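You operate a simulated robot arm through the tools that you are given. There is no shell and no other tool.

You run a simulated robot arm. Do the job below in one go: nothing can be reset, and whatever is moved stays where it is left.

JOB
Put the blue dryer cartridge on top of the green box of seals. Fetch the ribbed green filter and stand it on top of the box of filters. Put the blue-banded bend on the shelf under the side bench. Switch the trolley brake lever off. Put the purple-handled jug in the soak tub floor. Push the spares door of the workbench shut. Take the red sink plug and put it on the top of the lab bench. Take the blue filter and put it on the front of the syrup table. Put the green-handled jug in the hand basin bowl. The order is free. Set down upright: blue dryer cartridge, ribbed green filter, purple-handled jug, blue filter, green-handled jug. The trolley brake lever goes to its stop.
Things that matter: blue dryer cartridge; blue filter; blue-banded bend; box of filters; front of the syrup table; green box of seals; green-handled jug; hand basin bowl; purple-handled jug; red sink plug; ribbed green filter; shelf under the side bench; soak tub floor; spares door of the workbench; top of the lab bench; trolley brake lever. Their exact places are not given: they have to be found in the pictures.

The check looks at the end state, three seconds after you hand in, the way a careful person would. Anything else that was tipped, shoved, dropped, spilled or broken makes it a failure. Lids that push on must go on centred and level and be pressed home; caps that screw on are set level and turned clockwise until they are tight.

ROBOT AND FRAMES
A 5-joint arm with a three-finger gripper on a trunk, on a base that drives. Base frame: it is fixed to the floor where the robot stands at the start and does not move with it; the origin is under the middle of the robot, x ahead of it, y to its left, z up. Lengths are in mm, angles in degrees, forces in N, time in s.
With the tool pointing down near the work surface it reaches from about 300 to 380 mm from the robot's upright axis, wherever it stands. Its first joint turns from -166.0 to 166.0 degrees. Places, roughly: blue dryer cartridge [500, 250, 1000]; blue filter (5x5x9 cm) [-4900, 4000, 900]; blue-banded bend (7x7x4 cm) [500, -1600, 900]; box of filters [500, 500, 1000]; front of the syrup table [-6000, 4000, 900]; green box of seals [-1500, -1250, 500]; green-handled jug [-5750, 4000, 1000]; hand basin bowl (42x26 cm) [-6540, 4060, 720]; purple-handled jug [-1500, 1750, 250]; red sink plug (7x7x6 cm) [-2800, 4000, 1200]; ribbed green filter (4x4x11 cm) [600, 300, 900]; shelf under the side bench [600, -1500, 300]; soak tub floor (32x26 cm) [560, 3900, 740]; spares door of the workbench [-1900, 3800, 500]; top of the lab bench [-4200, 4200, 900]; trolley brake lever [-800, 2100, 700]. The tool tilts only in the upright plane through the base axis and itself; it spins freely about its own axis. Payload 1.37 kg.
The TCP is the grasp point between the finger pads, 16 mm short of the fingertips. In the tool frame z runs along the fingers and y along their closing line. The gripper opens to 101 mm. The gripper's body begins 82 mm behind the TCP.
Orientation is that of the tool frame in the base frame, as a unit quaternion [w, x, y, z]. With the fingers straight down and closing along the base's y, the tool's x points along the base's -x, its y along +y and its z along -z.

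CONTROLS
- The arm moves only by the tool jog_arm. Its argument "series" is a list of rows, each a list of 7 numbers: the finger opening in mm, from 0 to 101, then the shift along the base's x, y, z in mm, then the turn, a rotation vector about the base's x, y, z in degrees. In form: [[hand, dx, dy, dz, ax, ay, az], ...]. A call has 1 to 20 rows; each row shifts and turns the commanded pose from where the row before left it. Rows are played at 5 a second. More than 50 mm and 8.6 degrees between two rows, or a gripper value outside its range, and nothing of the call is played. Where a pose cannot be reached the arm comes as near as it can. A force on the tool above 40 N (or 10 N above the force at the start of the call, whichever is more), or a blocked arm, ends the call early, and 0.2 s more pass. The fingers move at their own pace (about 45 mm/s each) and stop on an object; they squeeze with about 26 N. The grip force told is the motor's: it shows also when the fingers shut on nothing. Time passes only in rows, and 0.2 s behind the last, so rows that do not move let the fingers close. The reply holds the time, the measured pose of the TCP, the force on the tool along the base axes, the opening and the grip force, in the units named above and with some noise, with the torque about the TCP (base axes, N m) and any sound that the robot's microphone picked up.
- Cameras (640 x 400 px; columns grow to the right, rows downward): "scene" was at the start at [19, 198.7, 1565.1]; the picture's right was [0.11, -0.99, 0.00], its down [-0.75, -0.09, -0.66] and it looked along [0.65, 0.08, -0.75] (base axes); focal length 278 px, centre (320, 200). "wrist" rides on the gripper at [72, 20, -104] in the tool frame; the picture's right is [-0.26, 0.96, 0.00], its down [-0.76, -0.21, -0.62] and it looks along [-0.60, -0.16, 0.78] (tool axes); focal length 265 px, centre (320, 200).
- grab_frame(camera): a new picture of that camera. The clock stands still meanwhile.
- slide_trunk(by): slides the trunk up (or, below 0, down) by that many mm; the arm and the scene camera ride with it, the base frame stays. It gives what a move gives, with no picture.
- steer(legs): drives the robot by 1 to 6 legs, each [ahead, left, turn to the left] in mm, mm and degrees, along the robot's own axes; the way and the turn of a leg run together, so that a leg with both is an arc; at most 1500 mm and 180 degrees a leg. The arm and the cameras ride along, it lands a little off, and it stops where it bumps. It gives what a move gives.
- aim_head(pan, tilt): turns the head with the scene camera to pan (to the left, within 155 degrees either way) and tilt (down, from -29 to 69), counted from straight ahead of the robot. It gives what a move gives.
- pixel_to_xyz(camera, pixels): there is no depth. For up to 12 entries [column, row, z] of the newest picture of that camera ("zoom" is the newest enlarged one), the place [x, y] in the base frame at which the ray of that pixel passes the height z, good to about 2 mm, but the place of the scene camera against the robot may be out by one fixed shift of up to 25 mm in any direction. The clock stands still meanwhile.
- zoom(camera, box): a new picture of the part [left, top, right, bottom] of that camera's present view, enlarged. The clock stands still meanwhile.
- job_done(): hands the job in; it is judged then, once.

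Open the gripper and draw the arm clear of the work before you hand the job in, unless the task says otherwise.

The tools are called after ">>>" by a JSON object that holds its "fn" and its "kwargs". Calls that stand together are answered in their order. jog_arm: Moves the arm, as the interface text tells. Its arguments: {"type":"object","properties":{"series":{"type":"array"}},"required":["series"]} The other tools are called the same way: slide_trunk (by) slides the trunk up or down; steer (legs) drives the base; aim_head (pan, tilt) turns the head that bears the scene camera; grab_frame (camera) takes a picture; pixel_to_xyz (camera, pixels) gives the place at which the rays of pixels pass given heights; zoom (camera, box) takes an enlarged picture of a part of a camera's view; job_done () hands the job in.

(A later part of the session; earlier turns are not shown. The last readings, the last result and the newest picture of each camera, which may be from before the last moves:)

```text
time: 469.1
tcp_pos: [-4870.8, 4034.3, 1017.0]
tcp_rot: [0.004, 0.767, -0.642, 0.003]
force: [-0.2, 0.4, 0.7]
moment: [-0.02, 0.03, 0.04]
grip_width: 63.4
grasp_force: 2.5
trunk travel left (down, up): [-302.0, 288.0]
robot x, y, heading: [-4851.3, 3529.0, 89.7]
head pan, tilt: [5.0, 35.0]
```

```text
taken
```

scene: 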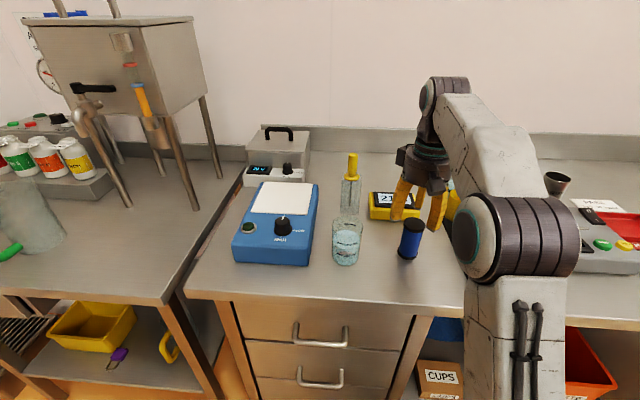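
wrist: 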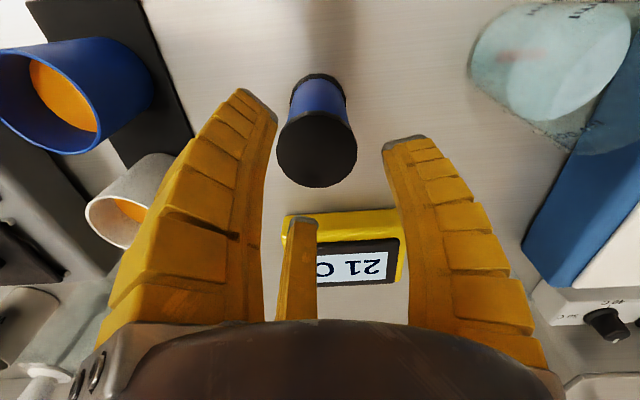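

The cap is exactly on the hand's axis. I lower to z≈945 and close on the filter.

>>> {"fn": "jog_arm", "kwargs": {"series": [[60, 0, 0, -25, 0, 0, 0], [60, 0, 0, -25, 0, 0, 0], [60, 0, 0, -22, 0, 0, 0], [60, 0, 0, 0, 0, 0, 0]]}}

>>> {"fn": "jog_arm", "kwargs": {"series": [[52, 0, 0, 0, 0, 0, 0], [44, 0, 0, 0, 0, 0, 0], [36, 0, 0, 0, 0, 0, 0], [25, 0, 0, 0, 0, 0, 0], [25, 0, 0, 0, 0, 0, 0]]}}

>>> {"fn": "grab_frame", "kwargs": {"camera": "wrist"}}

>>> {"fn": "zoom", "kwargs": {"camera": "scene", "box": [340, 140, 480, 280]}}

```text
time: 470.1
tcp_pos: [-4871.4, 4034.0, 944.5]
tcp_rot: [0.004, 0.767, -0.641, 0.005]
force: [0.1, -0.4, -1.3]
moment: [0.01, -0.01, 0.02]
grip_width: 63.6
grasp_force: 2.4
trunk travel left (down, up): [-302.0, 288.0]
robot x, y, heading: [-4854.8, 3524.6, 89.9]
head pan, tilt: [5.0, 35.0]
```

```text
time: 471.2
tcp_pos: [-4870.7, 4033.5, 946.5]
tcp_rot: [0.004, 0.767, -0.641, 0.002]
force: [-0.8, 1.4, 6.2]
moment: [0.02, -0.02, -0.05]
grip_width: 39.4
grasp_force: 25.9
trunk travel left (down, up): [-302.0, 288.0]
robot x, y, heading: [-4852.2, 3524.6, 89.6]
head pan, tilt: [5.0, 35.0]
```

```text
taken
```

wrist: 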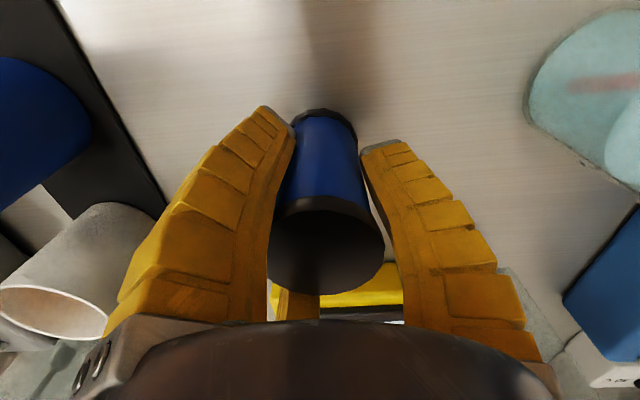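

```text
2.86 times, centred on (410, 210) of scene
```

zoom: 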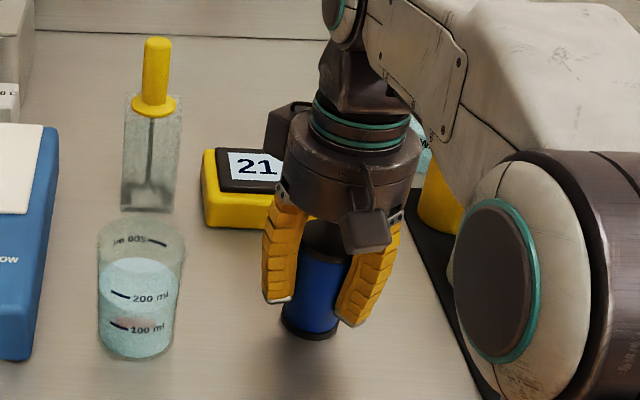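

Held at 39 mm (TCP 56 mm above its base). I lift it clear with the trunk, back off and drive left to look at the syrup table.

>>> {"fn": "jog_arm", "kwargs": {"series": [[25, 0, 0, 10, 0, 0, 0], [25, 0, 0, 20, 0, 0, 0], [25, 0, 0, 0, 0, 0, 0]]}}

>>> {"fn": "slide_trunk", "kwargs": {"by": 220}}

>>> {"fn": "steer", "kwargs": {"legs": [[-370, 0, 0], [0, 1000, 0]]}}

>>> {"fn": "aim_head", "kwargs": {"pan": 0, "tilt": 35}}

>>> {"fn": "grab_frame", "kwargs": {"camera": "scene"}}

>>> {"fn": "grab_frame", "kwargs": {"camera": "wrist"}}

```text
time: 472.1
tcp_pos: [-4870.6, 4035.5, 975.0]
tcp_rot: [0.004, 0.767, -0.642, 0.003]
force: [-0.1, 0.0, -1.2]
moment: [-0.02, 0.01, 0.01]
grip_width: 38.0
grasp_force: 26.0
trunk travel left (down, up): [-302.0, 288.0]
robot x, y, heading: [-4852.9, 3526.2, 89.6]
head pan, tilt: [5.0, 35.0]
```

```text
time: 474.4
tcp_pos: [-4870.8, 4034.8, 1193.7]
tcp_rot: [0.004, 0.767, -0.641, 0.003]
force: [-0.3, 0.1, -0.4]
moment: [0.03, -0.02, 0.0]
grip_width: 38.1
grasp_force: 25.6
trunk travel left (down, up): [-522.0, 68.0]
robot x, y, heading: [-4849.8, 3527.4, 89.7]
head pan, tilt: [5.0, 35.0]
```

```text
time: 481.5
tcp_pos: [-5861.3, 3673.8, 1195.2]
tcp_rot: [0.005, 0.765, -0.644, 0.003]
force: [-1.1, -0.3, 0.2]
moment: [-0.04, 0.02, -0.02]
grip_width: 37.9
grasp_force: 26.4
trunk travel left (down, up): [-522.0, 68.0]
robot x, y, heading: [-5846.7, 3163.7, 89.2]
head pan, tilt: [5.0, 35.0]
```

```text
time: 482.2
tcp_pos: [-5862.6, 3674.4, 1194.0]
tcp_rot: [0.003, 0.764, -0.645, 0.003]
force: [0.4, 0.0, -0.5]
moment: [0.0, 0.03, -0.01]
grip_width: 37.8
grasp_force: 25.2
trunk travel left (down, up): [-522.0, 68.0]
robot x, y, heading: [-5844.5, 3162.7, 89.1]
head pan, tilt: [0.0, 35.0]
```

```text
taken
```

scene: 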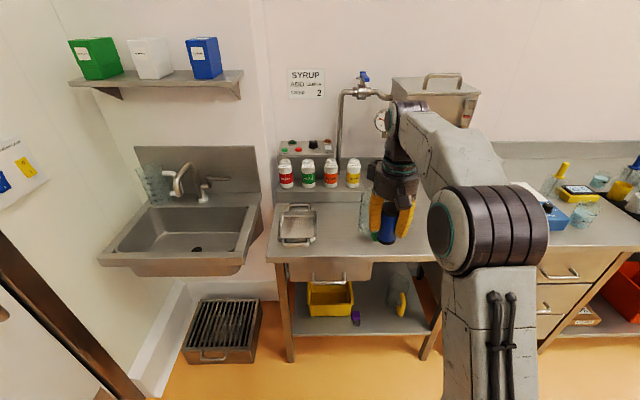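

```text
taken
```

wrist: 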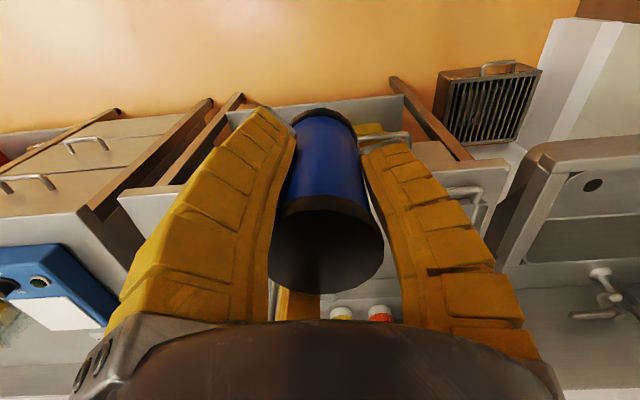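

The hand hides part of the table. I shift the base 330 mm to the right and pan left for an unobstructed view of the syrup table top.

>>> {"fn": "steer", "kwargs": {"legs": [[0, -330, 0.8]]}}

>>> {"fn": "aim_head", "kwargs": {"pan": 22, "tilt": 38}}

>>> {"fn": "grab_frame", "kwargs": {"camera": "scene"}}

>>> {"fn": "zoom", "kwargs": {"camera": "scene", "box": [200, 120, 460, 300]}}

```text
time: 484.3
tcp_pos: [-5534.6, 3670.0, 1194.9]
tcp_rot: [0.004, 0.766, -0.643, 0.003]
force: [0.1, 0.6, -1.0]
moment: [0.02, 0.02, 0.02]
grip_width: 37.6
grasp_force: 26.1
trunk travel left (down, up): [-522.0, 68.0]
robot x, y, heading: [-5519.8, 3160.3, 89.3]
head pan, tilt: [0.0, 35.0]
```

```text
time: 485.2
tcp_pos: [-5534.3, 3670.2, 1194.7]
tcp_rot: [0.003, 0.766, -0.643, 0.003]
force: [0.2, -0.6, -1.3]
moment: [-0.02, 0.04, -0.01]
grip_width: 37.7
grasp_force: 26.0
trunk travel left (down, up): [-522.0, 68.0]
robot x, y, heading: [-5521.6, 3158.5, 89.3]
head pan, tilt: [22.0, 38.0]
```

```text
taken
```

scene: 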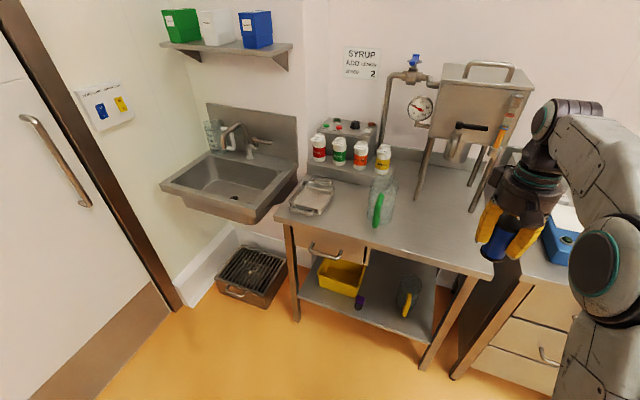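

```text
2.22 times, centred on (330, 210) of scene
```

zoom: 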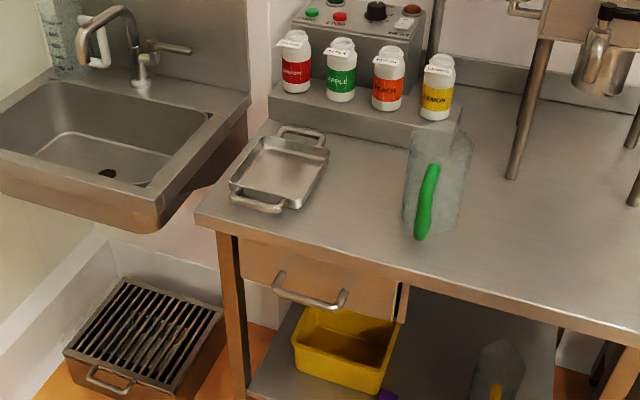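

The front of the syrup table is free right of the green-handled jug. I compute the table's corners, the jug, tray and tank legs at z≈890.

>>> {"fn": "pixel_to_xyz", "kwargs": {"camera": "scene", "pixels": [[275, 218, 890], [490, 276, 890], [425, 236, 890], [381, 224, 890], [419, 200, 890], [473, 211, 890], [312, 215, 890], [300, 318, 0], [425, 368, 0], [377, 226, 900], [384, 185, 1030]]}}

```text
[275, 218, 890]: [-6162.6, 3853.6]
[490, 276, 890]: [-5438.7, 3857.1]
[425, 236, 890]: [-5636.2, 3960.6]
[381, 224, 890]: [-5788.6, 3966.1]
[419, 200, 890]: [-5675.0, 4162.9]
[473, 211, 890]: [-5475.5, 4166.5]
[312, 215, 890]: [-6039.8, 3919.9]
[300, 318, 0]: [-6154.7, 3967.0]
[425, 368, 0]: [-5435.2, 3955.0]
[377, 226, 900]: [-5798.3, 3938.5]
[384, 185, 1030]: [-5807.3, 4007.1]
```

I want to know exactly the free gap between the tray and the jug in front of the bottle step, so I query those edges.

>>> {"fn": "pixel_to_xyz", "kwargs": {"camera": "scene", "pixels": [[334, 185, 890], [318, 212, 890], [304, 214, 890], [290, 205, 890], [366, 222, 890], [372, 226, 890], [393, 222, 890], [309, 172, 890], [376, 189, 890], [340, 232, 890], [350, 215, 890]]}}

>>> {"fn": "zoom", "kwargs": {"camera": "scene", "box": [270, 150, 410, 260]}}

```text
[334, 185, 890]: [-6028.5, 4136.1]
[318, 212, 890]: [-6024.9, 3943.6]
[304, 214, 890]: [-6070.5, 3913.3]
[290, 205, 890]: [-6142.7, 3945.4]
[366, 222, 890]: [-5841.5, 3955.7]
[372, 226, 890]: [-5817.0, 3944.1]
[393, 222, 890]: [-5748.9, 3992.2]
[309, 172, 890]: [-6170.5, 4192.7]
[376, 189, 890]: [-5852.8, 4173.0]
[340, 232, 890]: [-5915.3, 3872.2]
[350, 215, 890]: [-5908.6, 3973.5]
```

```text
3.64 times, centred on (340, 205) of scene
```

zoom: 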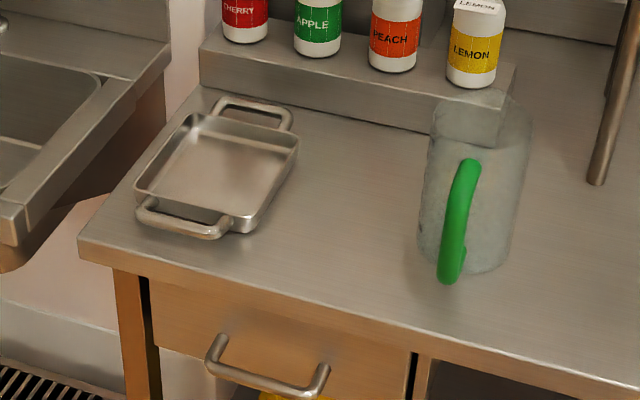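

The free patch in front of the bottle step is x −6005…−5835; I'll set the filter at about (−5925,3975). I drive left and forward with it held high.

>>> {"fn": "steer", "kwargs": {"legs": [[0, 389, 0.7], [303, 0, 0]]}}

>>> {"fn": "aim_head", "kwargs": {"pan": 0, "tilt": 42}}

>>> {"fn": "grab_frame", "kwargs": {"camera": "scene"}}

>>> {"fn": "grab_frame", "kwargs": {"camera": "wrist"}}

```text
time: 489.3
tcp_pos: [-5922.2, 3980.3, 1195.0]
tcp_rot: [0.005, 0.766, -0.643, 0.004]
force: [0.0, 1.0, -0.2]
moment: [-0.06, -0.03, 0.0]
grip_width: 37.6
grasp_force: 26.2
trunk travel left (down, up): [-522.0, 68.0]
robot x, y, heading: [-5907.1, 3466.3, 89.3]
head pan, tilt: [22.0, 38.0]
```

```text
time: 490.2
tcp_pos: [-5922.7, 3979.6, 1195.2]
tcp_rot: [0.005, 0.765, -0.644, 0.003]
force: [0.2, -0.2, -0.2]
moment: [0.01, 0.0, -0.02]
grip_width: 37.4
grasp_force: 26.4
trunk travel left (down, up): [-522.0, 68.0]
robot x, y, heading: [-5905.9, 3471.5, 89.4]
head pan, tilt: [0.0, 42.0]
```

```text
taken
```

scene: 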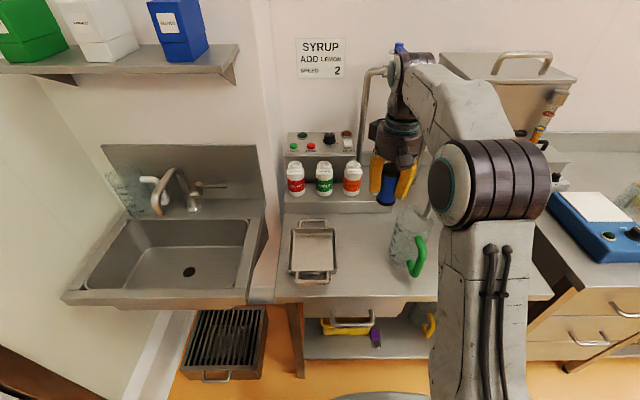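

```text
taken
```

wrist: 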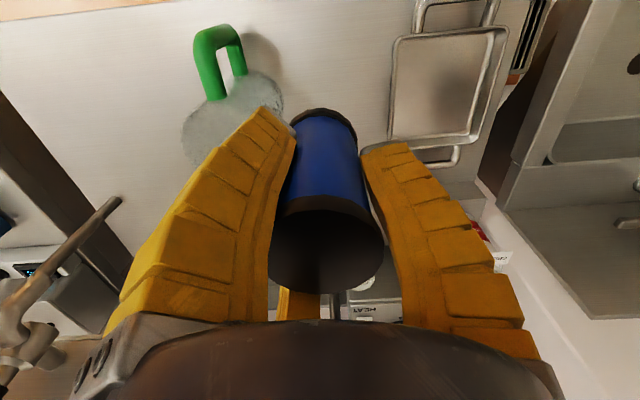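

I check the jug and tray edges relative to the hand at their heights.

>>> {"fn": "pixel_to_xyz", "kwargs": {"camera": "wrist", "pixels": [[284, 90, 1040], [284, 90, 950], [284, 90, 890], [186, 130, 1040], [395, 40, 930], [388, 138, 930], [388, 138, 900], [200, 60, 1000]]}}

>>> {"fn": "zoom", "kwargs": {"camera": "wrist", "box": [160, 0, 500, 200]}}

>>> {"fn": "zoom", "kwargs": {"camera": "scene", "box": [270, 160, 450, 320]}}

```text
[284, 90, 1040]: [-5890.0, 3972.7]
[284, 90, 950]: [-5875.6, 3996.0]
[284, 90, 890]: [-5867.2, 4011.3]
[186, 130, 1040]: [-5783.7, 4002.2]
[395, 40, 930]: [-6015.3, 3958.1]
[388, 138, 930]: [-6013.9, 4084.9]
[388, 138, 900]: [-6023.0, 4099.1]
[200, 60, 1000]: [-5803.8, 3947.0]
```

```text
1.88 times, centred on (330, 100) of wrist
```

zoom: 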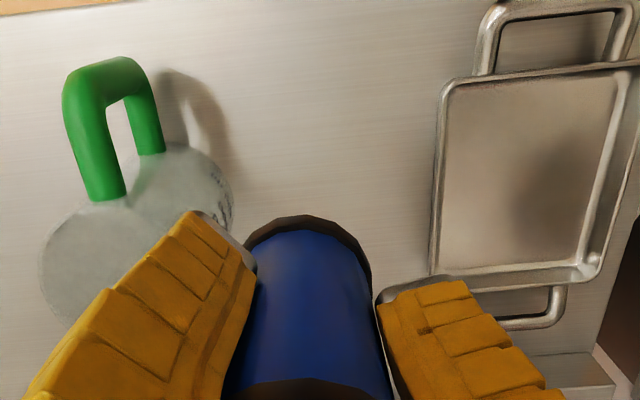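

```text
2.50 times, centred on (360, 240) of scene
```

zoom: 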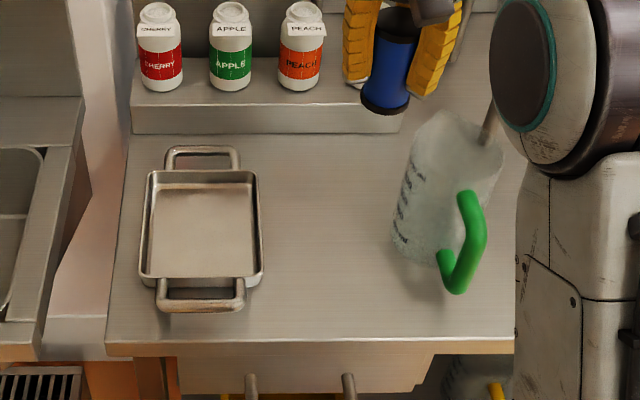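

The gap between tray (x≈−6014) and jug (x≈−5866) centres at x≈−5940. I shift there, lower the trunk 225 mm, and check.

>>> {"fn": "jog_arm", "kwargs": {"series": [[25, -17, -10, 0, 0, 0, 0], [25, 0, 0, 0, 0, 0, 0]]}}

>>> {"fn": "slide_trunk", "kwargs": {"by": -222}}

>>> {"fn": "grab_frame", "kwargs": {"camera": "wrist"}}

>>> {"fn": "grab_frame", "kwargs": {"camera": "scene"}}

>>> {"fn": "zoom", "kwargs": {"camera": "scene", "box": [270, 120, 450, 300]}}

```text
time: 490.8
tcp_pos: [-5940.0, 3969.1, 1195.1]
tcp_rot: [0.004, 0.765, -0.644, 0.003]
force: [-0.3, 0.0, -0.7]
moment: [-0.02, 0.0, 0.01]
grip_width: 37.5
grasp_force: 25.2
trunk travel left (down, up): [-522.0, 68.0]
robot x, y, heading: [-5903.0, 3466.0, 89.5]
head pan, tilt: [0.0, 42.0]
```

```text
time: 493.1
tcp_pos: [-5938.9, 3969.0, 973.1]
tcp_rot: [0.004, 0.766, -0.643, 0.004]
force: [0.1, -0.1, -0.3]
moment: [0.0, -0.01, 0.02]
grip_width: 37.8
grasp_force: 25.5
trunk travel left (down, up): [-300.0, 290.0]
robot x, y, heading: [-5904.2, 3469.9, 89.3]
head pan, tilt: [0.0, 42.0]
```

```text
taken
```

wrist: 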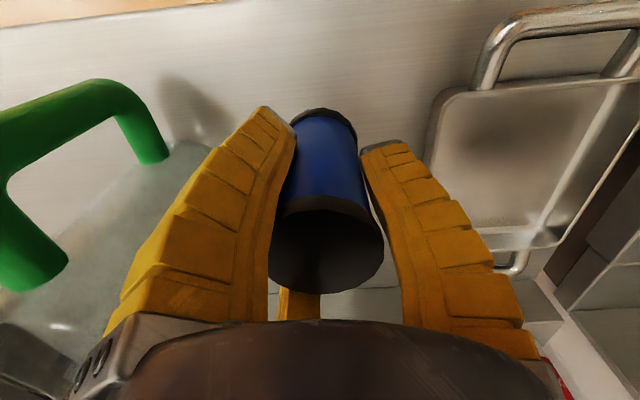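

```text
taken
```

scene: 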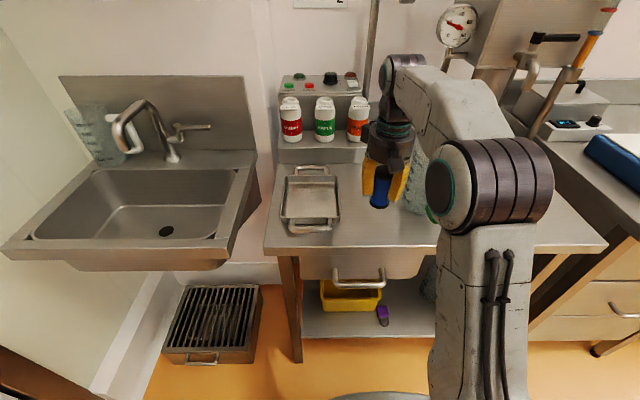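

```text
2.22 times, centred on (360, 210) of scene
```

zoom: 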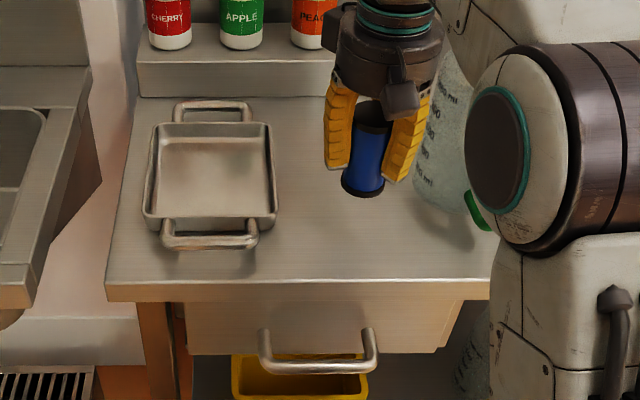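

Clearances on both sides are fine. I lower toward the table, expecting contact near TCP z≈946.

>>> {"fn": "jog_arm", "kwargs": {"series": [[25, -3, 0, -14, 0, 0, 0], [25, 0, 0, -6, 0, 0, 0], [25, 0, 0, 0, 0, 0, 0]]}}

>>> {"fn": "jog_arm", "kwargs": {"series": [[25, 0, 0, -3, 0, 0, 0], [25, 0, 0, 0, 0, 0, 0]]}}

>>> {"fn": "jog_arm", "kwargs": {"series": [[25, 0, 0, -3, 0, 0, 0], [25, 0, 0, 0, 0, 0, 0]]}}

>>> {"fn": "jog_arm", "kwargs": {"series": [[25, 0, 0, -3, 0, 0, 0], [25, 0, 0, 0, 0, 0, 0]]}}

```text
time: 493.9
tcp_pos: [-5942.5, 3969.5, 952.2]
tcp_rot: [0.004, 0.766, -0.642, 0.003]
force: [0.3, -0.1, -1.2]
moment: [-0.01, 0.01, -0.04]
grip_width: 37.5
grasp_force: 26.8
trunk travel left (down, up): [-300.0, 290.0]
robot x, y, heading: [-5905.4, 3471.8, 89.2]
head pan, tilt: [0.0, 42.0]
```

```text
time: 494.5
tcp_pos: [-5942.1, 3969.2, 949.3]
tcp_rot: [0.005, 0.766, -0.643, 0.004]
force: [-0.4, -0.3, -2.2]
moment: [0.01, 0.01, -0.01]
grip_width: 37.4
grasp_force: 26.0
trunk travel left (down, up): [-300.0, 290.0]
robot x, y, heading: [-5903.2, 3468.4, 89.5]
head pan, tilt: [0.0, 42.0]
```

```text
time: 495.1
tcp_pos: [-5942.4, 3969.4, 947.1]
tcp_rot: [0.004, 0.766, -0.642, 0.004]
force: [-0.3, -0.1, -0.6]
moment: [0.0, 0.03, 0.0]
grip_width: 37.7
grasp_force: 25.9
trunk travel left (down, up): [-300.0, 290.0]
robot x, y, heading: [-5905.5, 3472.1, 89.5]
head pan, tilt: [0.0, 42.0]
```

```text
time: 495.7
tcp_pos: [-5940.8, 3969.2, 943.4]
tcp_rot: [0.004, 0.766, -0.643, 0.004]
force: [-1.0, 0.3, -0.8]
moment: [0.03, -0.01, 0.01]
grip_width: 37.4
grasp_force: 26.0
trunk travel left (down, up): [-300.0, 290.0]
robot x, y, heading: [-5904.4, 3470.9, 89.4]
head pan, tilt: [0.0, 42.0]
```

No contact yet at 943. I continue down in 3 mm steps.

>>> {"fn": "jog_arm", "kwargs": {"series": [[25, 0, 0, -3, 0, 0, 0], [25, 0, 0, 0, 0, 0, 0]]}}

>>> {"fn": "jog_arm", "kwargs": {"series": [[25, 0, 0, -3, 0, 0, 0], [25, 0, 0, 0, 0, 0, 0]]}}

>>> {"fn": "jog_arm", "kwargs": {"series": [[25, 0, 0, -3, 0, 0, 0], [25, 0, 0, 0, 0, 0, 0]]}}

>>> {"fn": "zoom", "kwargs": {"camera": "scene", "box": [310, 120, 450, 260]}}

```text
time: 496.3
tcp_pos: [-5941.6, 3969.8, 940.4]
tcp_rot: [0.004, 0.765, -0.644, 0.004]
force: [0.6, 0.0, 0.2]
moment: [-0.01, -0.02, 0.01]
grip_width: 37.4
grasp_force: 26.1
trunk travel left (down, up): [-300.0, 290.0]
robot x, y, heading: [-5903.9, 3469.3, 89.4]
head pan, tilt: [0.0, 42.0]
```

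```text
time: 496.9
tcp_pos: [-5942.6, 3970.0, 938.7]
tcp_rot: [0.004, 0.766, -0.642, 0.003]
force: [-0.1, -0.1, -0.7]
moment: [0.03, 0.01, 0.01]
grip_width: 37.5
grasp_force: 26.1
trunk travel left (down, up): [-300.0, 290.0]
robot x, y, heading: [-5906.4, 3471.8, 89.2]
head pan, tilt: [0.0, 42.0]
```

```text
time: 497.5
tcp_pos: [-5941.1, 3970.8, 934.4]
tcp_rot: [0.004, 0.766, -0.643, 0.003]
force: [-0.4, -0.1, -1.3]
moment: [0.0, 0.03, -0.05]
grip_width: 37.5
grasp_force: 26.8
trunk travel left (down, up): [-300.0, 290.0]
robot x, y, heading: [-5906.1, 3470.6, 89.3]
head pan, tilt: [0.0, 42.0]
```

```text
2.86 times, centred on (380, 190) of scene
```

zoom: 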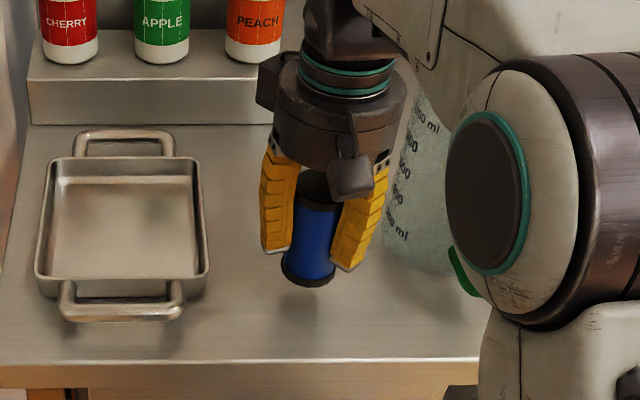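

A shadow gap remains: this table is lower than the lab bench. I continue with careful steps.

>>> {"fn": "jog_arm", "kwargs": {"series": [[25, 0, 0, -5, 0, 0, 0], [25, 0, 0, -5, 0, 0, 0], [25, 0, 0, 0, 0, 0, 0]]}}

>>> {"fn": "jog_arm", "kwargs": {"series": [[25, 0, 0, -4, 0, 0, 0], [25, 0, 0, -4, 0, 0, 0], [25, 0, 0, 0, 0, 0, 0]]}}

>>> {"fn": "jog_arm", "kwargs": {"series": [[25, 0, 0, -4, 0, 0, 0], [25, 0, 0, 0, 0, 0, 0]]}}

>>> {"fn": "grab_frame", "kwargs": {"camera": "wrist"}}

>>> {"fn": "zoom", "kwargs": {"camera": "scene", "box": [310, 120, 450, 260]}}

```text
time: 498.3
tcp_pos: [-5941.3, 3969.8, 924.3]
tcp_rot: [0.004, 0.766, -0.643, 0.003]
force: [-0.9, 0.3, -1.8]
moment: [-0.02, 0.01, -0.01]
grip_width: 37.6
grasp_force: 25.7
trunk travel left (down, up): [-300.0, 290.0]
robot x, y, heading: [-5906.8, 3472.6, 89.6]
head pan, tilt: [0.0, 42.0]
```

```text
time: 499.1
tcp_pos: [-5941.4, 3970.9, 916.4]
tcp_rot: [0.004, 0.766, -0.643, 0.004]
force: [-0.7, -0.2, -0.8]
moment: [0.02, -0.02, 0.0]
grip_width: 37.5
grasp_force: 26.4
trunk travel left (down, up): [-300.0, 290.0]
robot x, y, heading: [-5906.7, 3469.5, 89.5]
head pan, tilt: [0.0, 42.0]
```

```text
time: 499.7
tcp_pos: [-5943.9, 3970.7, 912.3]
tcp_rot: [0.004, 0.766, -0.642, 0.003]
force: [-0.5, -0.5, -0.9]
moment: [0.04, -0.02, -0.01]
grip_width: 37.5
grasp_force: 26.1
trunk travel left (down, up): [-300.0, 290.0]
robot x, y, heading: [-5902.6, 3469.3, 89.3]
head pan, tilt: [0.0, 42.0]
```

```text
taken
```

wrist: 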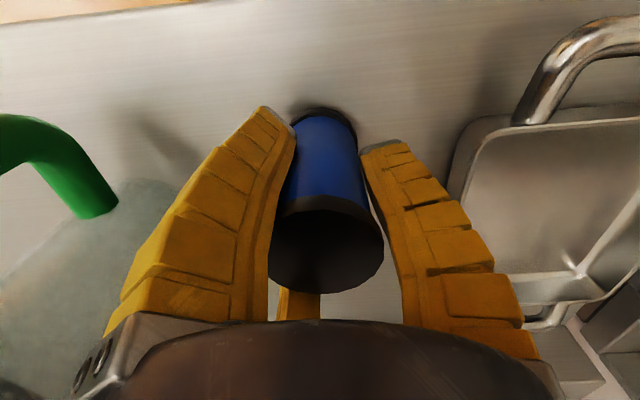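

```text
2.86 times, centred on (380, 190) of scene
```

zoom: 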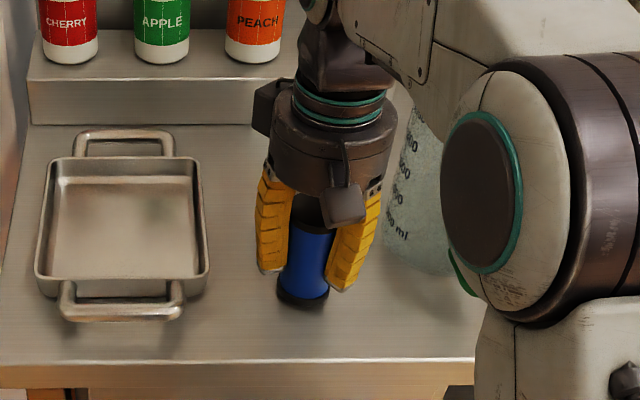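

The shadow is now right under the filter; contact is near. I continue in 3 mm steps.

>>> {"fn": "jog_arm", "kwargs": {"series": [[25, 0, 0, -3, 0, 0, 0], [25, 0, 0, 0, 0, 0, 0]]}}

>>> {"fn": "jog_arm", "kwargs": {"series": [[25, 0, 0, -3, 0, 0, 0], [25, 0, 0, 0, 0, 0, 0]]}}

>>> {"fn": "jog_arm", "kwargs": {"series": [[25, 0, 0, -3, 0, 0, 0], [25, 0, 0, 0, 0, 0, 0]]}}

>>> {"fn": "jog_arm", "kwargs": {"series": [[25, 0, 0, -3, 0, 0, 0], [25, 0, 0, 0, 0, 0, 0]]}}

```text
time: 500.3
tcp_pos: [-5941.9, 3969.3, 907.7]
tcp_rot: [0.004, 0.766, -0.643, 0.003]
force: [0.6, 0.5, -0.8]
moment: [0.0, -0.02, -0.02]
grip_width: 37.7
grasp_force: 26.0
trunk travel left (down, up): [-300.0, 290.0]
robot x, y, heading: [-5905.4, 3470.5, 89.2]
head pan, tilt: [0.0, 42.0]
```

```text
time: 500.9
tcp_pos: [-5942.1, 3970.4, 907.1]
tcp_rot: [0.004, 0.766, -0.642, 0.003]
force: [0.3, -0.2, 0.5]
moment: [0.01, -0.03, -0.01]
grip_width: 37.5
grasp_force: 26.2
trunk travel left (down, up): [-300.0, 290.0]
robot x, y, heading: [-5903.4, 3468.7, 89.5]
head pan, tilt: [0.0, 42.0]
```

```text
time: 501.5
tcp_pos: [-5943.8, 3969.2, 904.4]
tcp_rot: [0.002, 0.765, -0.644, 0.002]
force: [1.2, 4.0, 17.5]
moment: [0.11, 0.0, -0.03]
grip_width: 40.1
grasp_force: 26.6
trunk travel left (down, up): [-300.0, 290.0]
robot x, y, heading: [-5903.7, 3468.2, 89.7]
head pan, tilt: [0.0, 42.0]
```

```text
time: 502.1
tcp_pos: [-5941.9, 3968.3, 901.6]
tcp_rot: [0.002, 0.766, -0.643, 0.003]
force: [-2.1, 6.4, 20.9]
moment: [0.14, 0.05, -0.03]
grip_width: 42.5
grasp_force: 25.8
trunk travel left (down, up): [-300.0, 290.0]
robot x, y, heading: [-5904.9, 3466.6, 89.5]
head pan, tilt: [0.0, 42.0]
```

Contact at about 905 (table z≈849). I relieve 3 mm, open gradually to 62 and lift straight up.

>>> {"fn": "jog_arm", "kwargs": {"series": [[25, 0, 0, 3, 0, 0, 0], [42, 0, 0, 0, 0, 0, 0], [50, 0, 0, 0, 0, 0, 0], [60, 0, 0, 0, 0, 0, 0], [62, 0, 0, 0, 0, 0, 0], [62, 0, 0, 0, 0, 0, 0]]}}

>>> {"fn": "grab_frame", "kwargs": {"camera": "wrist"}}

>>> {"fn": "jog_arm", "kwargs": {"series": [[62, 0, 0, 25, 0, 0, 0], [62, 0, 0, 40, 0, 0, 0], [62, 0, 0, 40, 0, 0, 0], [62, 0, 0, 30, 0, 0, 0], [62, 0, 0, 0, 0, 0, 0]]}}

>>> {"fn": "slide_trunk", "kwargs": {"by": 150}}

>>> {"fn": "grab_frame", "kwargs": {"camera": "scene"}}

>>> {"fn": "zoom", "kwargs": {"camera": "scene", "box": [270, 180, 450, 340]}}

```text
time: 503.5
tcp_pos: [-5941.9, 3969.1, 903.5]
tcp_rot: [0.004, 0.766, -0.643, 0.004]
force: [0.8, 0.3, -0.8]
moment: [0.01, 0.01, -0.02]
grip_width: 65.3
grasp_force: 2.9
trunk travel left (down, up): [-300.0, 290.0]
robot x, y, heading: [-5906.4, 3467.1, 89.5]
head pan, tilt: [0.0, 42.0]
```

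```text
taken
```

wrist: 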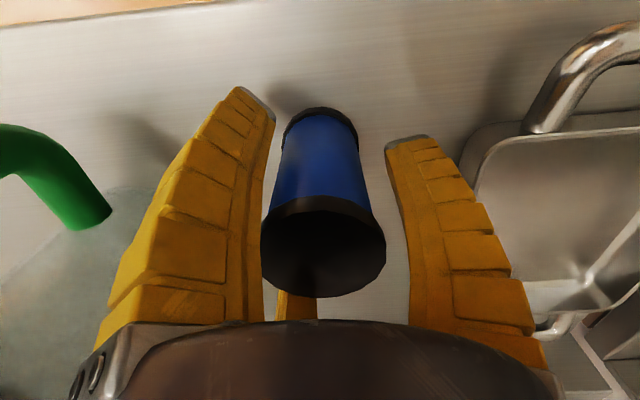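

```text
time: 504.7
tcp_pos: [-5943.3, 3969.2, 1038.3]
tcp_rot: [0.004, 0.766, -0.643, 0.004]
force: [1.3, 0.4, 0.3]
moment: [0.0, 0.03, 0.02]
grip_width: 65.4
grasp_force: 2.7
trunk travel left (down, up): [-300.0, 290.0]
robot x, y, heading: [-5906.6, 3468.3, 89.3]
head pan, tilt: [0.0, 42.0]
```

```text
time: 506.5
tcp_pos: [-5943.7, 3968.5, 1188.0]
tcp_rot: [0.004, 0.766, -0.643, 0.004]
force: [-0.4, -0.4, -0.5]
moment: [0.04, -0.02, -0.01]
grip_width: 65.5
grasp_force: 1.9
trunk travel left (down, up): [-450.0, 140.0]
robot x, y, heading: [-5905.9, 3470.9, 89.1]
head pan, tilt: [0.0, 42.0]
```

```text
taken
```

scene: 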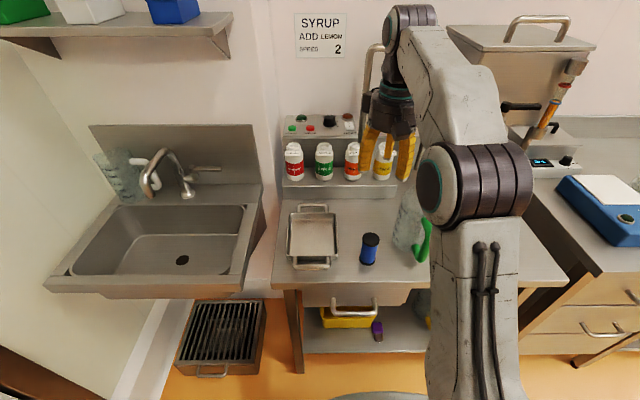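

```text
2.50 times, centred on (360, 260) of scene
```

zoom: 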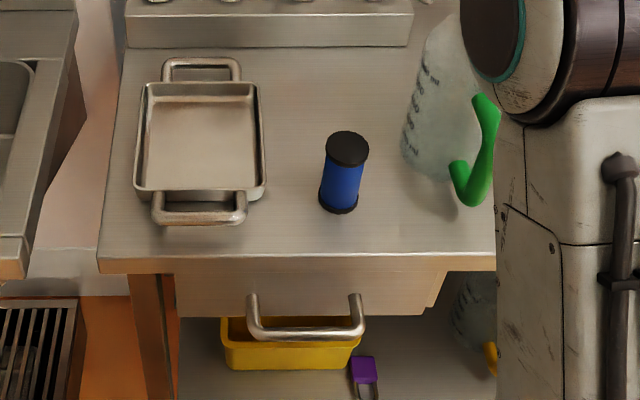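

The blue filter stands upright on the front of the syrup table. Now the green-handled jug: I move the hand over it (x≈−5810) at a safe height to measure it with the wrist camera.

>>> {"fn": "jog_arm", "kwargs": {"series": [[62, 35, 0, 0, 0, 0, 0], [62, 35, 0, 0, 0, 0, 0], [62, 35, 0, 0, 0, 0, 0], [62, 25, 0, 0, 0, 0, 0], [62, 0, 0, 0, 0, 0, 0]]}}

>>> {"fn": "grab_frame", "kwargs": {"camera": "wrist"}}

>>> {"fn": "zoom", "kwargs": {"camera": "wrist", "box": [230, 0, 450, 190]}}

>>> {"fn": "grab_frame", "kwargs": {"camera": "scene"}}

```text
time: 507.7
tcp_pos: [-5812.2, 3969.4, 1187.3]
tcp_rot: [0.004, 0.767, -0.642, 0.002]
force: [0.2, 0.0, -0.1]
moment: [0.0, -0.02, 0.05]
grip_width: 65.5
grasp_force: 2.5
trunk travel left (down, up): [-450.0, 140.0]
robot x, y, heading: [-5910.0, 3472.9, 89.5]
head pan, tilt: [0.0, 42.0]
```

```text
taken
```

wrist: 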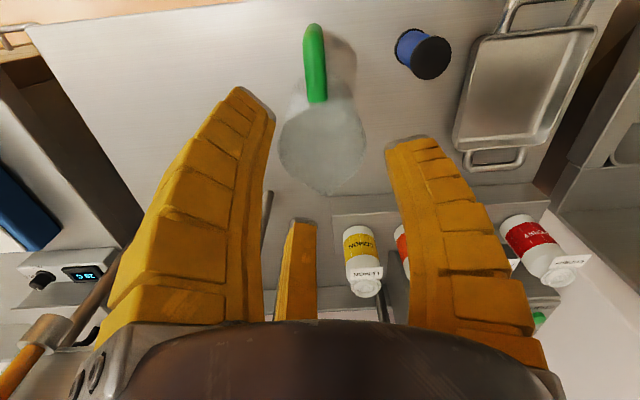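

```text
2.11 times, centred on (340, 95) of wrist
```

zoom: 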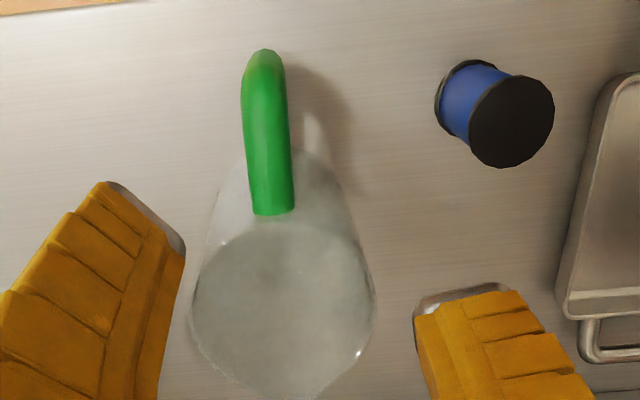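

```text
taken
```

scene: 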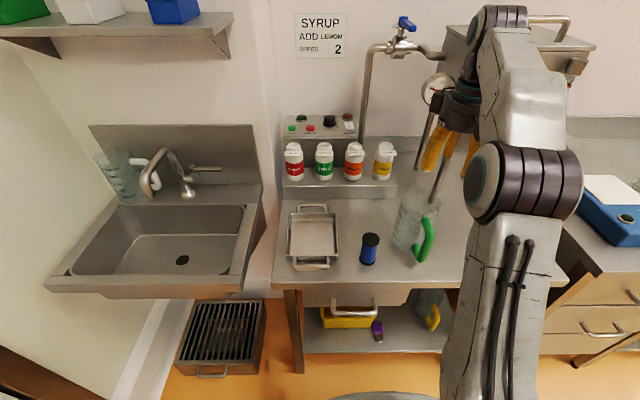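

The jug's rim is clearly visible from above. I convert rim edges at z≈997 to get the centre.

>>> {"fn": "pixel_to_xyz", "kwargs": {"camera": "wrist", "pixels": [[278.4, 142.4, 997], [366.5, 140, 997], [322.5, 101.2, 997], [322.5, 144.8, 997], [323, 186, 997], [278.4, 142.4, 985], [366.5, 140, 985], [322.5, 101.2, 985], [322.5, 144.8, 985], [264.5, 60, 849], [306, 80, 985]]}}

```text
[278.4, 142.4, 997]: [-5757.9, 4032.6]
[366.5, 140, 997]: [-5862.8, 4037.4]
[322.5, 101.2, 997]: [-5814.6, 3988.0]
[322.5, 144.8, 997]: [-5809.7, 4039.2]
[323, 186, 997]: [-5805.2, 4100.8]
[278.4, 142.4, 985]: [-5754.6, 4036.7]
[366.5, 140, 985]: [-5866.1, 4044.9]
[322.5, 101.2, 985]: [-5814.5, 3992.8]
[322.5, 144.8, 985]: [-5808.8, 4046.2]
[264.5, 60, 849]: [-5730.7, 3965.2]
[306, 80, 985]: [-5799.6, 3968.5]
```

The jug's centre is about (−5810,4035), rim z≈1003. I drive 40 mm closer, close the fingers and position above it.

>>> {"fn": "steer", "kwargs": {"legs": [[40, 0, 0.5]]}}

>>> {"fn": "jog_arm", "kwargs": {"series": [[0, 0, 5, -20, 0, 0, 0], [0, 0, 5, -30, 0, 0, 0], [0, 0, 5, -30, 0, 0, 0], [0, 0, 0, 0, 0, 0, 0]]}}

>>> {"fn": "grab_frame", "kwargs": {"camera": "wrist"}}

>>> {"fn": "zoom", "kwargs": {"camera": "wrist", "box": [220, 0, 440, 190]}}

```text
time: 508.6
tcp_pos: [-5816.2, 4011.8, 1186.1]
tcp_rot: [0.005, 0.769, -0.64, 0.003]
force: [0.7, 0.1, -0.8]
moment: [-0.05, 0.01, 0.01]
grip_width: 65.4
grasp_force: 2.6
trunk travel left (down, up): [-450.0, 140.0]
robot x, y, heading: [-5906.3, 3512.0, 90.1]
head pan, tilt: [0.0, 42.0]
```

```text
time: 509.6
tcp_pos: [-5818.7, 4025.1, 1106.8]
tcp_rot: [0.005, 0.769, -0.64, 0.003]
force: [0.3, 0.2, 0.0]
moment: [0.07, 0.01, -0.03]
grip_width: 0.0
grasp_force: 19.2
trunk travel left (down, up): [-450.0, 140.0]
robot x, y, heading: [-5903.2, 3510.9, 90.0]
head pan, tilt: [0.0, 42.0]
```

```text
taken
```

wrist: 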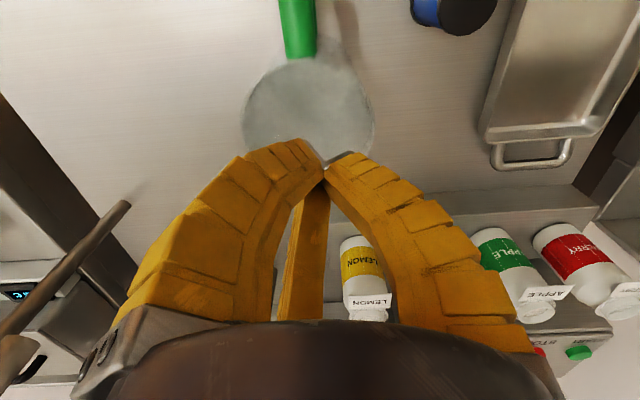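

```text
2.11 times, centred on (330, 95) of wrist
```

zoom: 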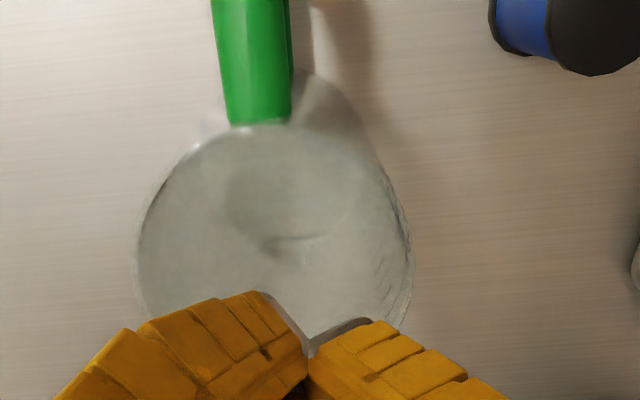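

I compute the rim's centre again from this closer view.

>>> {"fn": "pixel_to_xyz", "kwargs": {"camera": "wrist", "pixels": [[242.3, 121, 1003], [374, 121, 1003], [302.5, 60, 1003], [308.2, 122, 1003], [242.3, 121, 995], [374, 121, 995], [302.5, 60, 995], [308.2, 122, 995], [242.3, 121, 1010], [374, 121, 1010], [302.5, 60, 1010]]}}

```text
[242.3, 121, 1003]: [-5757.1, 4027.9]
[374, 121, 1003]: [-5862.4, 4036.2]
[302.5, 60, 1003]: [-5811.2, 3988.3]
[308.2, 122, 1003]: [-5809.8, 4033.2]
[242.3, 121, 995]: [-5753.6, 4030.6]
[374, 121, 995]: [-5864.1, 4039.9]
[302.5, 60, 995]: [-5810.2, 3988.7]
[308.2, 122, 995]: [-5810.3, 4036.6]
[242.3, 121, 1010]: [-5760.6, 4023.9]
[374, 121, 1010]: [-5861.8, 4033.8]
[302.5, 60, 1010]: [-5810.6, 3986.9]
```

Centre ≈(−5810,4035). I centre the closed hand and descend, first quickly then in small steps with force checks.

>>> {"fn": "jog_arm", "kwargs": {"series": [[0, 8.5, 10, 0, 0, 0, 0], [0, 0, 0, -30, 0, 0, 0], [0, 0, 0, -30, 0, 0, 0], [0, 0, 0, -15, 0, 0, 0], [0, 0, 0, 0, 0, 0, 0]]}}

>>> {"fn": "grab_frame", "kwargs": {"camera": "wrist"}}

>>> {"fn": "zoom", "kwargs": {"camera": "wrist", "box": [180, 0, 460, 220]}}

```text
time: 510.8
tcp_pos: [-5810.2, 4034.6, 1029.6]
tcp_rot: [0.004, 0.769, -0.639, 0.003]
force: [0.1, 0.7, -0.5]
moment: [-0.01, 0.02, -0.01]
grip_width: 0.0
grasp_force: 25.7
trunk travel left (down, up): [-450.0, 140.0]
robot x, y, heading: [-5901.5, 3511.1, 89.9]
head pan, tilt: [0.0, 42.0]
```

```text
taken
```

wrist: 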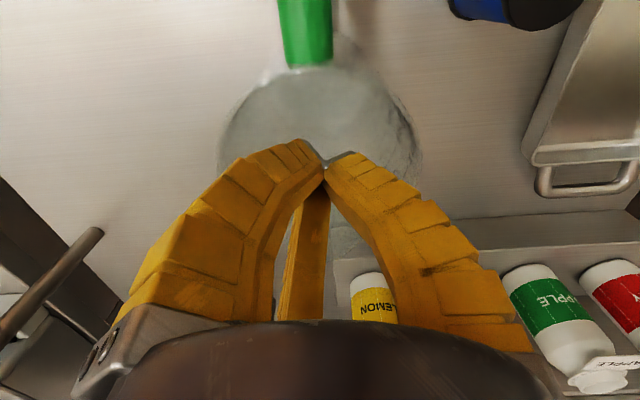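

```text
1.82 times, centred on (320, 110) of wrist
```

zoom: 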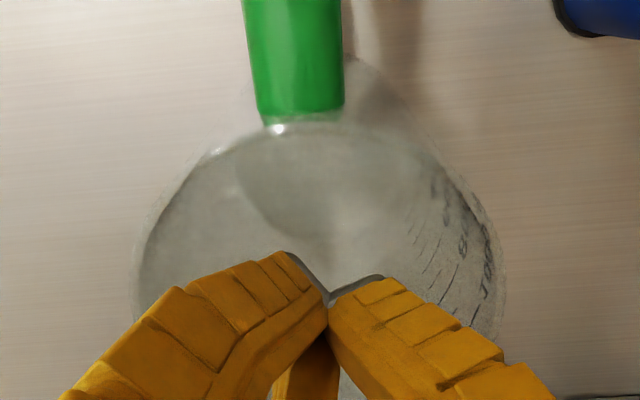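

The rim is concentric with the hand. I descend in steps.

>>> {"fn": "jog_arm", "kwargs": {"series": [[0, 0, 0, -8, 0, 0, 0], [0, 0, 0, -8, 0, 0, 0], [0, 0, 0, 0, 0, 0, 0]]}}

>>> {"fn": "jog_arm", "kwargs": {"series": [[0, 0, 0, -7, 0, 0, 0], [0, 0, 0, -6, 0, 0, 0], [0, 0, 0, 0, 0, 0, 0]]}}

>>> {"fn": "jog_arm", "kwargs": {"series": [[0, 0, 0, -6, 0, 0, 0], [0, 0, 0, 0, 0, 0, 0]]}}

>>> {"fn": "jog_arm", "kwargs": {"series": [[0, 0, 0, -5, 0, 0, 0], [0, 0, 0, 0, 0, 0, 0]]}}

```text
time: 511.6
tcp_pos: [-5808.8, 4036.9, 1015.8]
tcp_rot: [0.005, 0.769, -0.639, 0.003]
force: [-0.8, 0.4, 0.0]
moment: [0.0, 0.03, 0.02]
grip_width: 0.0
grasp_force: 25.7
trunk travel left (down, up): [-450.0, 140.0]
robot x, y, heading: [-5907.1, 3512.1, 89.9]
head pan, tilt: [0.0, 42.0]
```

```text
time: 512.4
tcp_pos: [-5809.9, 4037.6, 1001.6]
tcp_rot: [0.005, 0.769, -0.639, 0.003]
force: [0.1, 0.3, 0.4]
moment: [-0.03, 0.01, 0.01]
grip_width: 0.0
grasp_force: 25.7
trunk travel left (down, up): [-450.0, 140.0]
robot x, y, heading: [-5901.8, 3506.3, 89.8]
head pan, tilt: [0.0, 42.0]
```

```text
time: 513.0
tcp_pos: [-5809.0, 4037.7, 996.5]
tcp_rot: [0.005, 0.769, -0.639, 0.003]
force: [0.1, -0.1, 0.7]
moment: [-0.03, -0.01, 0.0]
grip_width: 0.1
grasp_force: 25.9
trunk travel left (down, up): [-450.0, 140.0]
robot x, y, heading: [-5905.0, 3511.6, 90.1]
head pan, tilt: [0.0, 42.0]
```

```text
time: 513.6
tcp_pos: [-5808.2, 4036.9, 991.5]
tcp_rot: [0.005, 0.769, -0.639, 0.002]
force: [-0.5, 0.0, 0.7]
moment: [0.01, -0.01, -0.04]
grip_width: 0.1
grasp_force: 26.5
trunk travel left (down, up): [-450.0, 140.0]
robot x, y, heading: [-5904.6, 3509.0, 90.1]
head pan, tilt: [0.0, 42.0]
```

No contact so far at 991. I continue a few more steps.

>>> {"fn": "jog_arm", "kwargs": {"series": [[0, 0, 0, -5, 0, 0, 0], [0, 0, 0, 0, 0, 0, 0]]}}

>>> {"fn": "jog_arm", "kwargs": {"series": [[0, 0, 0, -5, 0, 0, 0], [0, 0, 0, 0, 0, 0, 0]]}}

>>> {"fn": "jog_arm", "kwargs": {"series": [[0, 0, 0, -4, 0, 0, 0], [0, 0, 0, 0, 0, 0, 0]]}}

>>> {"fn": "grab_frame", "kwargs": {"camera": "wrist"}}

>>> {"fn": "zoom", "kwargs": {"camera": "scene", "box": [360, 140, 500, 300]}}

```text
time: 514.2
tcp_pos: [-5808.7, 4036.6, 986.9]
tcp_rot: [0.005, 0.769, -0.64, 0.003]
force: [-0.2, 0.7, -0.5]
moment: [0.04, -0.02, -0.06]
grip_width: 0.1
grasp_force: 25.7
trunk travel left (down, up): [-450.0, 140.0]
robot x, y, heading: [-5907.0, 3508.0, 89.9]
head pan, tilt: [0.0, 42.0]
```

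```text
time: 514.8
tcp_pos: [-5808.5, 4036.1, 984.6]
tcp_rot: [0.002, 0.769, -0.639, 0.001]
force: [-1.2, 1.0, 17.6]
moment: [0.75, -0.26, 0.05]
grip_width: 0.0
grasp_force: 26.3
trunk travel left (down, up): [-450.0, 140.0]
robot x, y, heading: [-5908.1, 3506.6, 90.1]
head pan, tilt: [0.0, 42.0]
```

```text
time: 515.4
tcp_pos: [-5808.7, 4034.6, 983.2]
tcp_rot: [-0.001, 0.769, -0.639, 0.001]
force: [0.0, 2.3, 36.7]
moment: [1.33, -0.43, 0.01]
grip_width: 6.0
grasp_force: 26.2
trunk travel left (down, up): [-450.0, 140.0]
robot x, y, heading: [-5903.4, 3510.4, 89.9]
head pan, tilt: [0.0, 42.0]
```

```text
taken
```

wrist: 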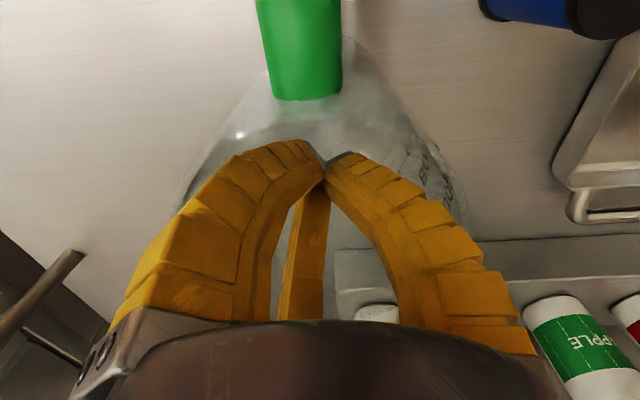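

```text
2.50 times, centred on (430, 220) of scene
```

zoom: 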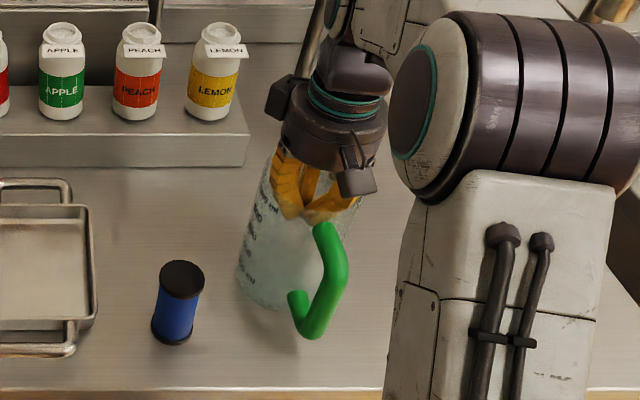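

Same situation as with the first jug (finger C meets the rim at this depth), where expanding worked well. I raise 3 mm to unload and then open to expand inside.

>>> {"fn": "jog_arm", "kwargs": {"series": [[0, 0, 1, 4, 0, 0, 0], [0, 0, 0, 0, 0, 0, 0]]}}

>>> {"fn": "jog_arm", "kwargs": {"series": [[15, 0, 0, 0, 0, 0, 0], [25, 0, 0, 0, 0, 0, 0], [35, 0, 0, 0, 0, 0, 0], [50, 0, 0, 0, 0, 0, 0], [65, 0, 0, 0, 0, 0, 0], [65, 0, 0, 0, 0, 0, 0], [65, 0, 0, 0, 0, 0, 0]]}}

>>> {"fn": "grab_frame", "kwargs": {"camera": "wrist"}}

>>> {"fn": "zoom", "kwargs": {"camera": "scene", "box": [360, 140, 500, 300]}}

```text
time: 516.0
tcp_pos: [-5808.8, 4035.9, 983.5]
tcp_rot: [0.004, 0.769, -0.64, 0.002]
force: [0.7, -1.2, 24.4]
moment: [1.0, -0.31, -0.04]
grip_width: 6.0
grasp_force: 25.5
trunk travel left (down, up): [-450.0, 140.0]
robot x, y, heading: [-5904.8, 3510.4, 89.9]
head pan, tilt: [0.0, 42.0]
```

```text
time: 517.6
tcp_pos: [-5808.3, 4035.9, 984.4]
tcp_rot: [0.005, 0.769, -0.64, 0.003]
force: [-1.5, -5.7, 17.7]
moment: [0.04, -0.18, -0.04]
grip_width: 35.6
grasp_force: 0.1
trunk travel left (down, up): [-450.0, 140.0]
robot x, y, heading: [-5906.4, 3510.6, 90.1]
head pan, tilt: [0.0, 42.0]
```

```text
taken
```

wrist: 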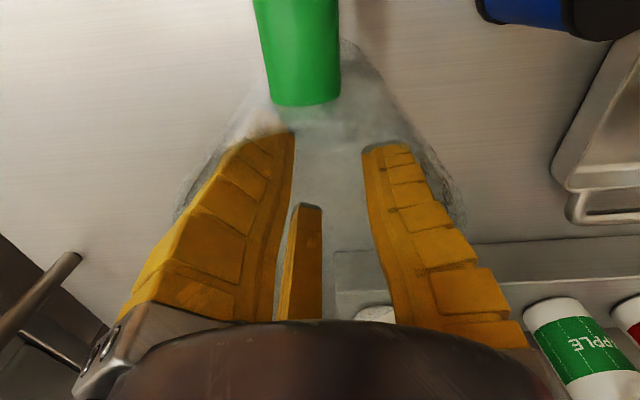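

```text
2.50 times, centred on (430, 220) of scene
```

zoom: 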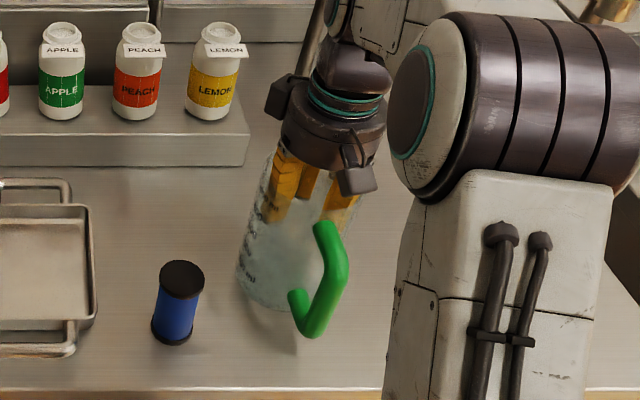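

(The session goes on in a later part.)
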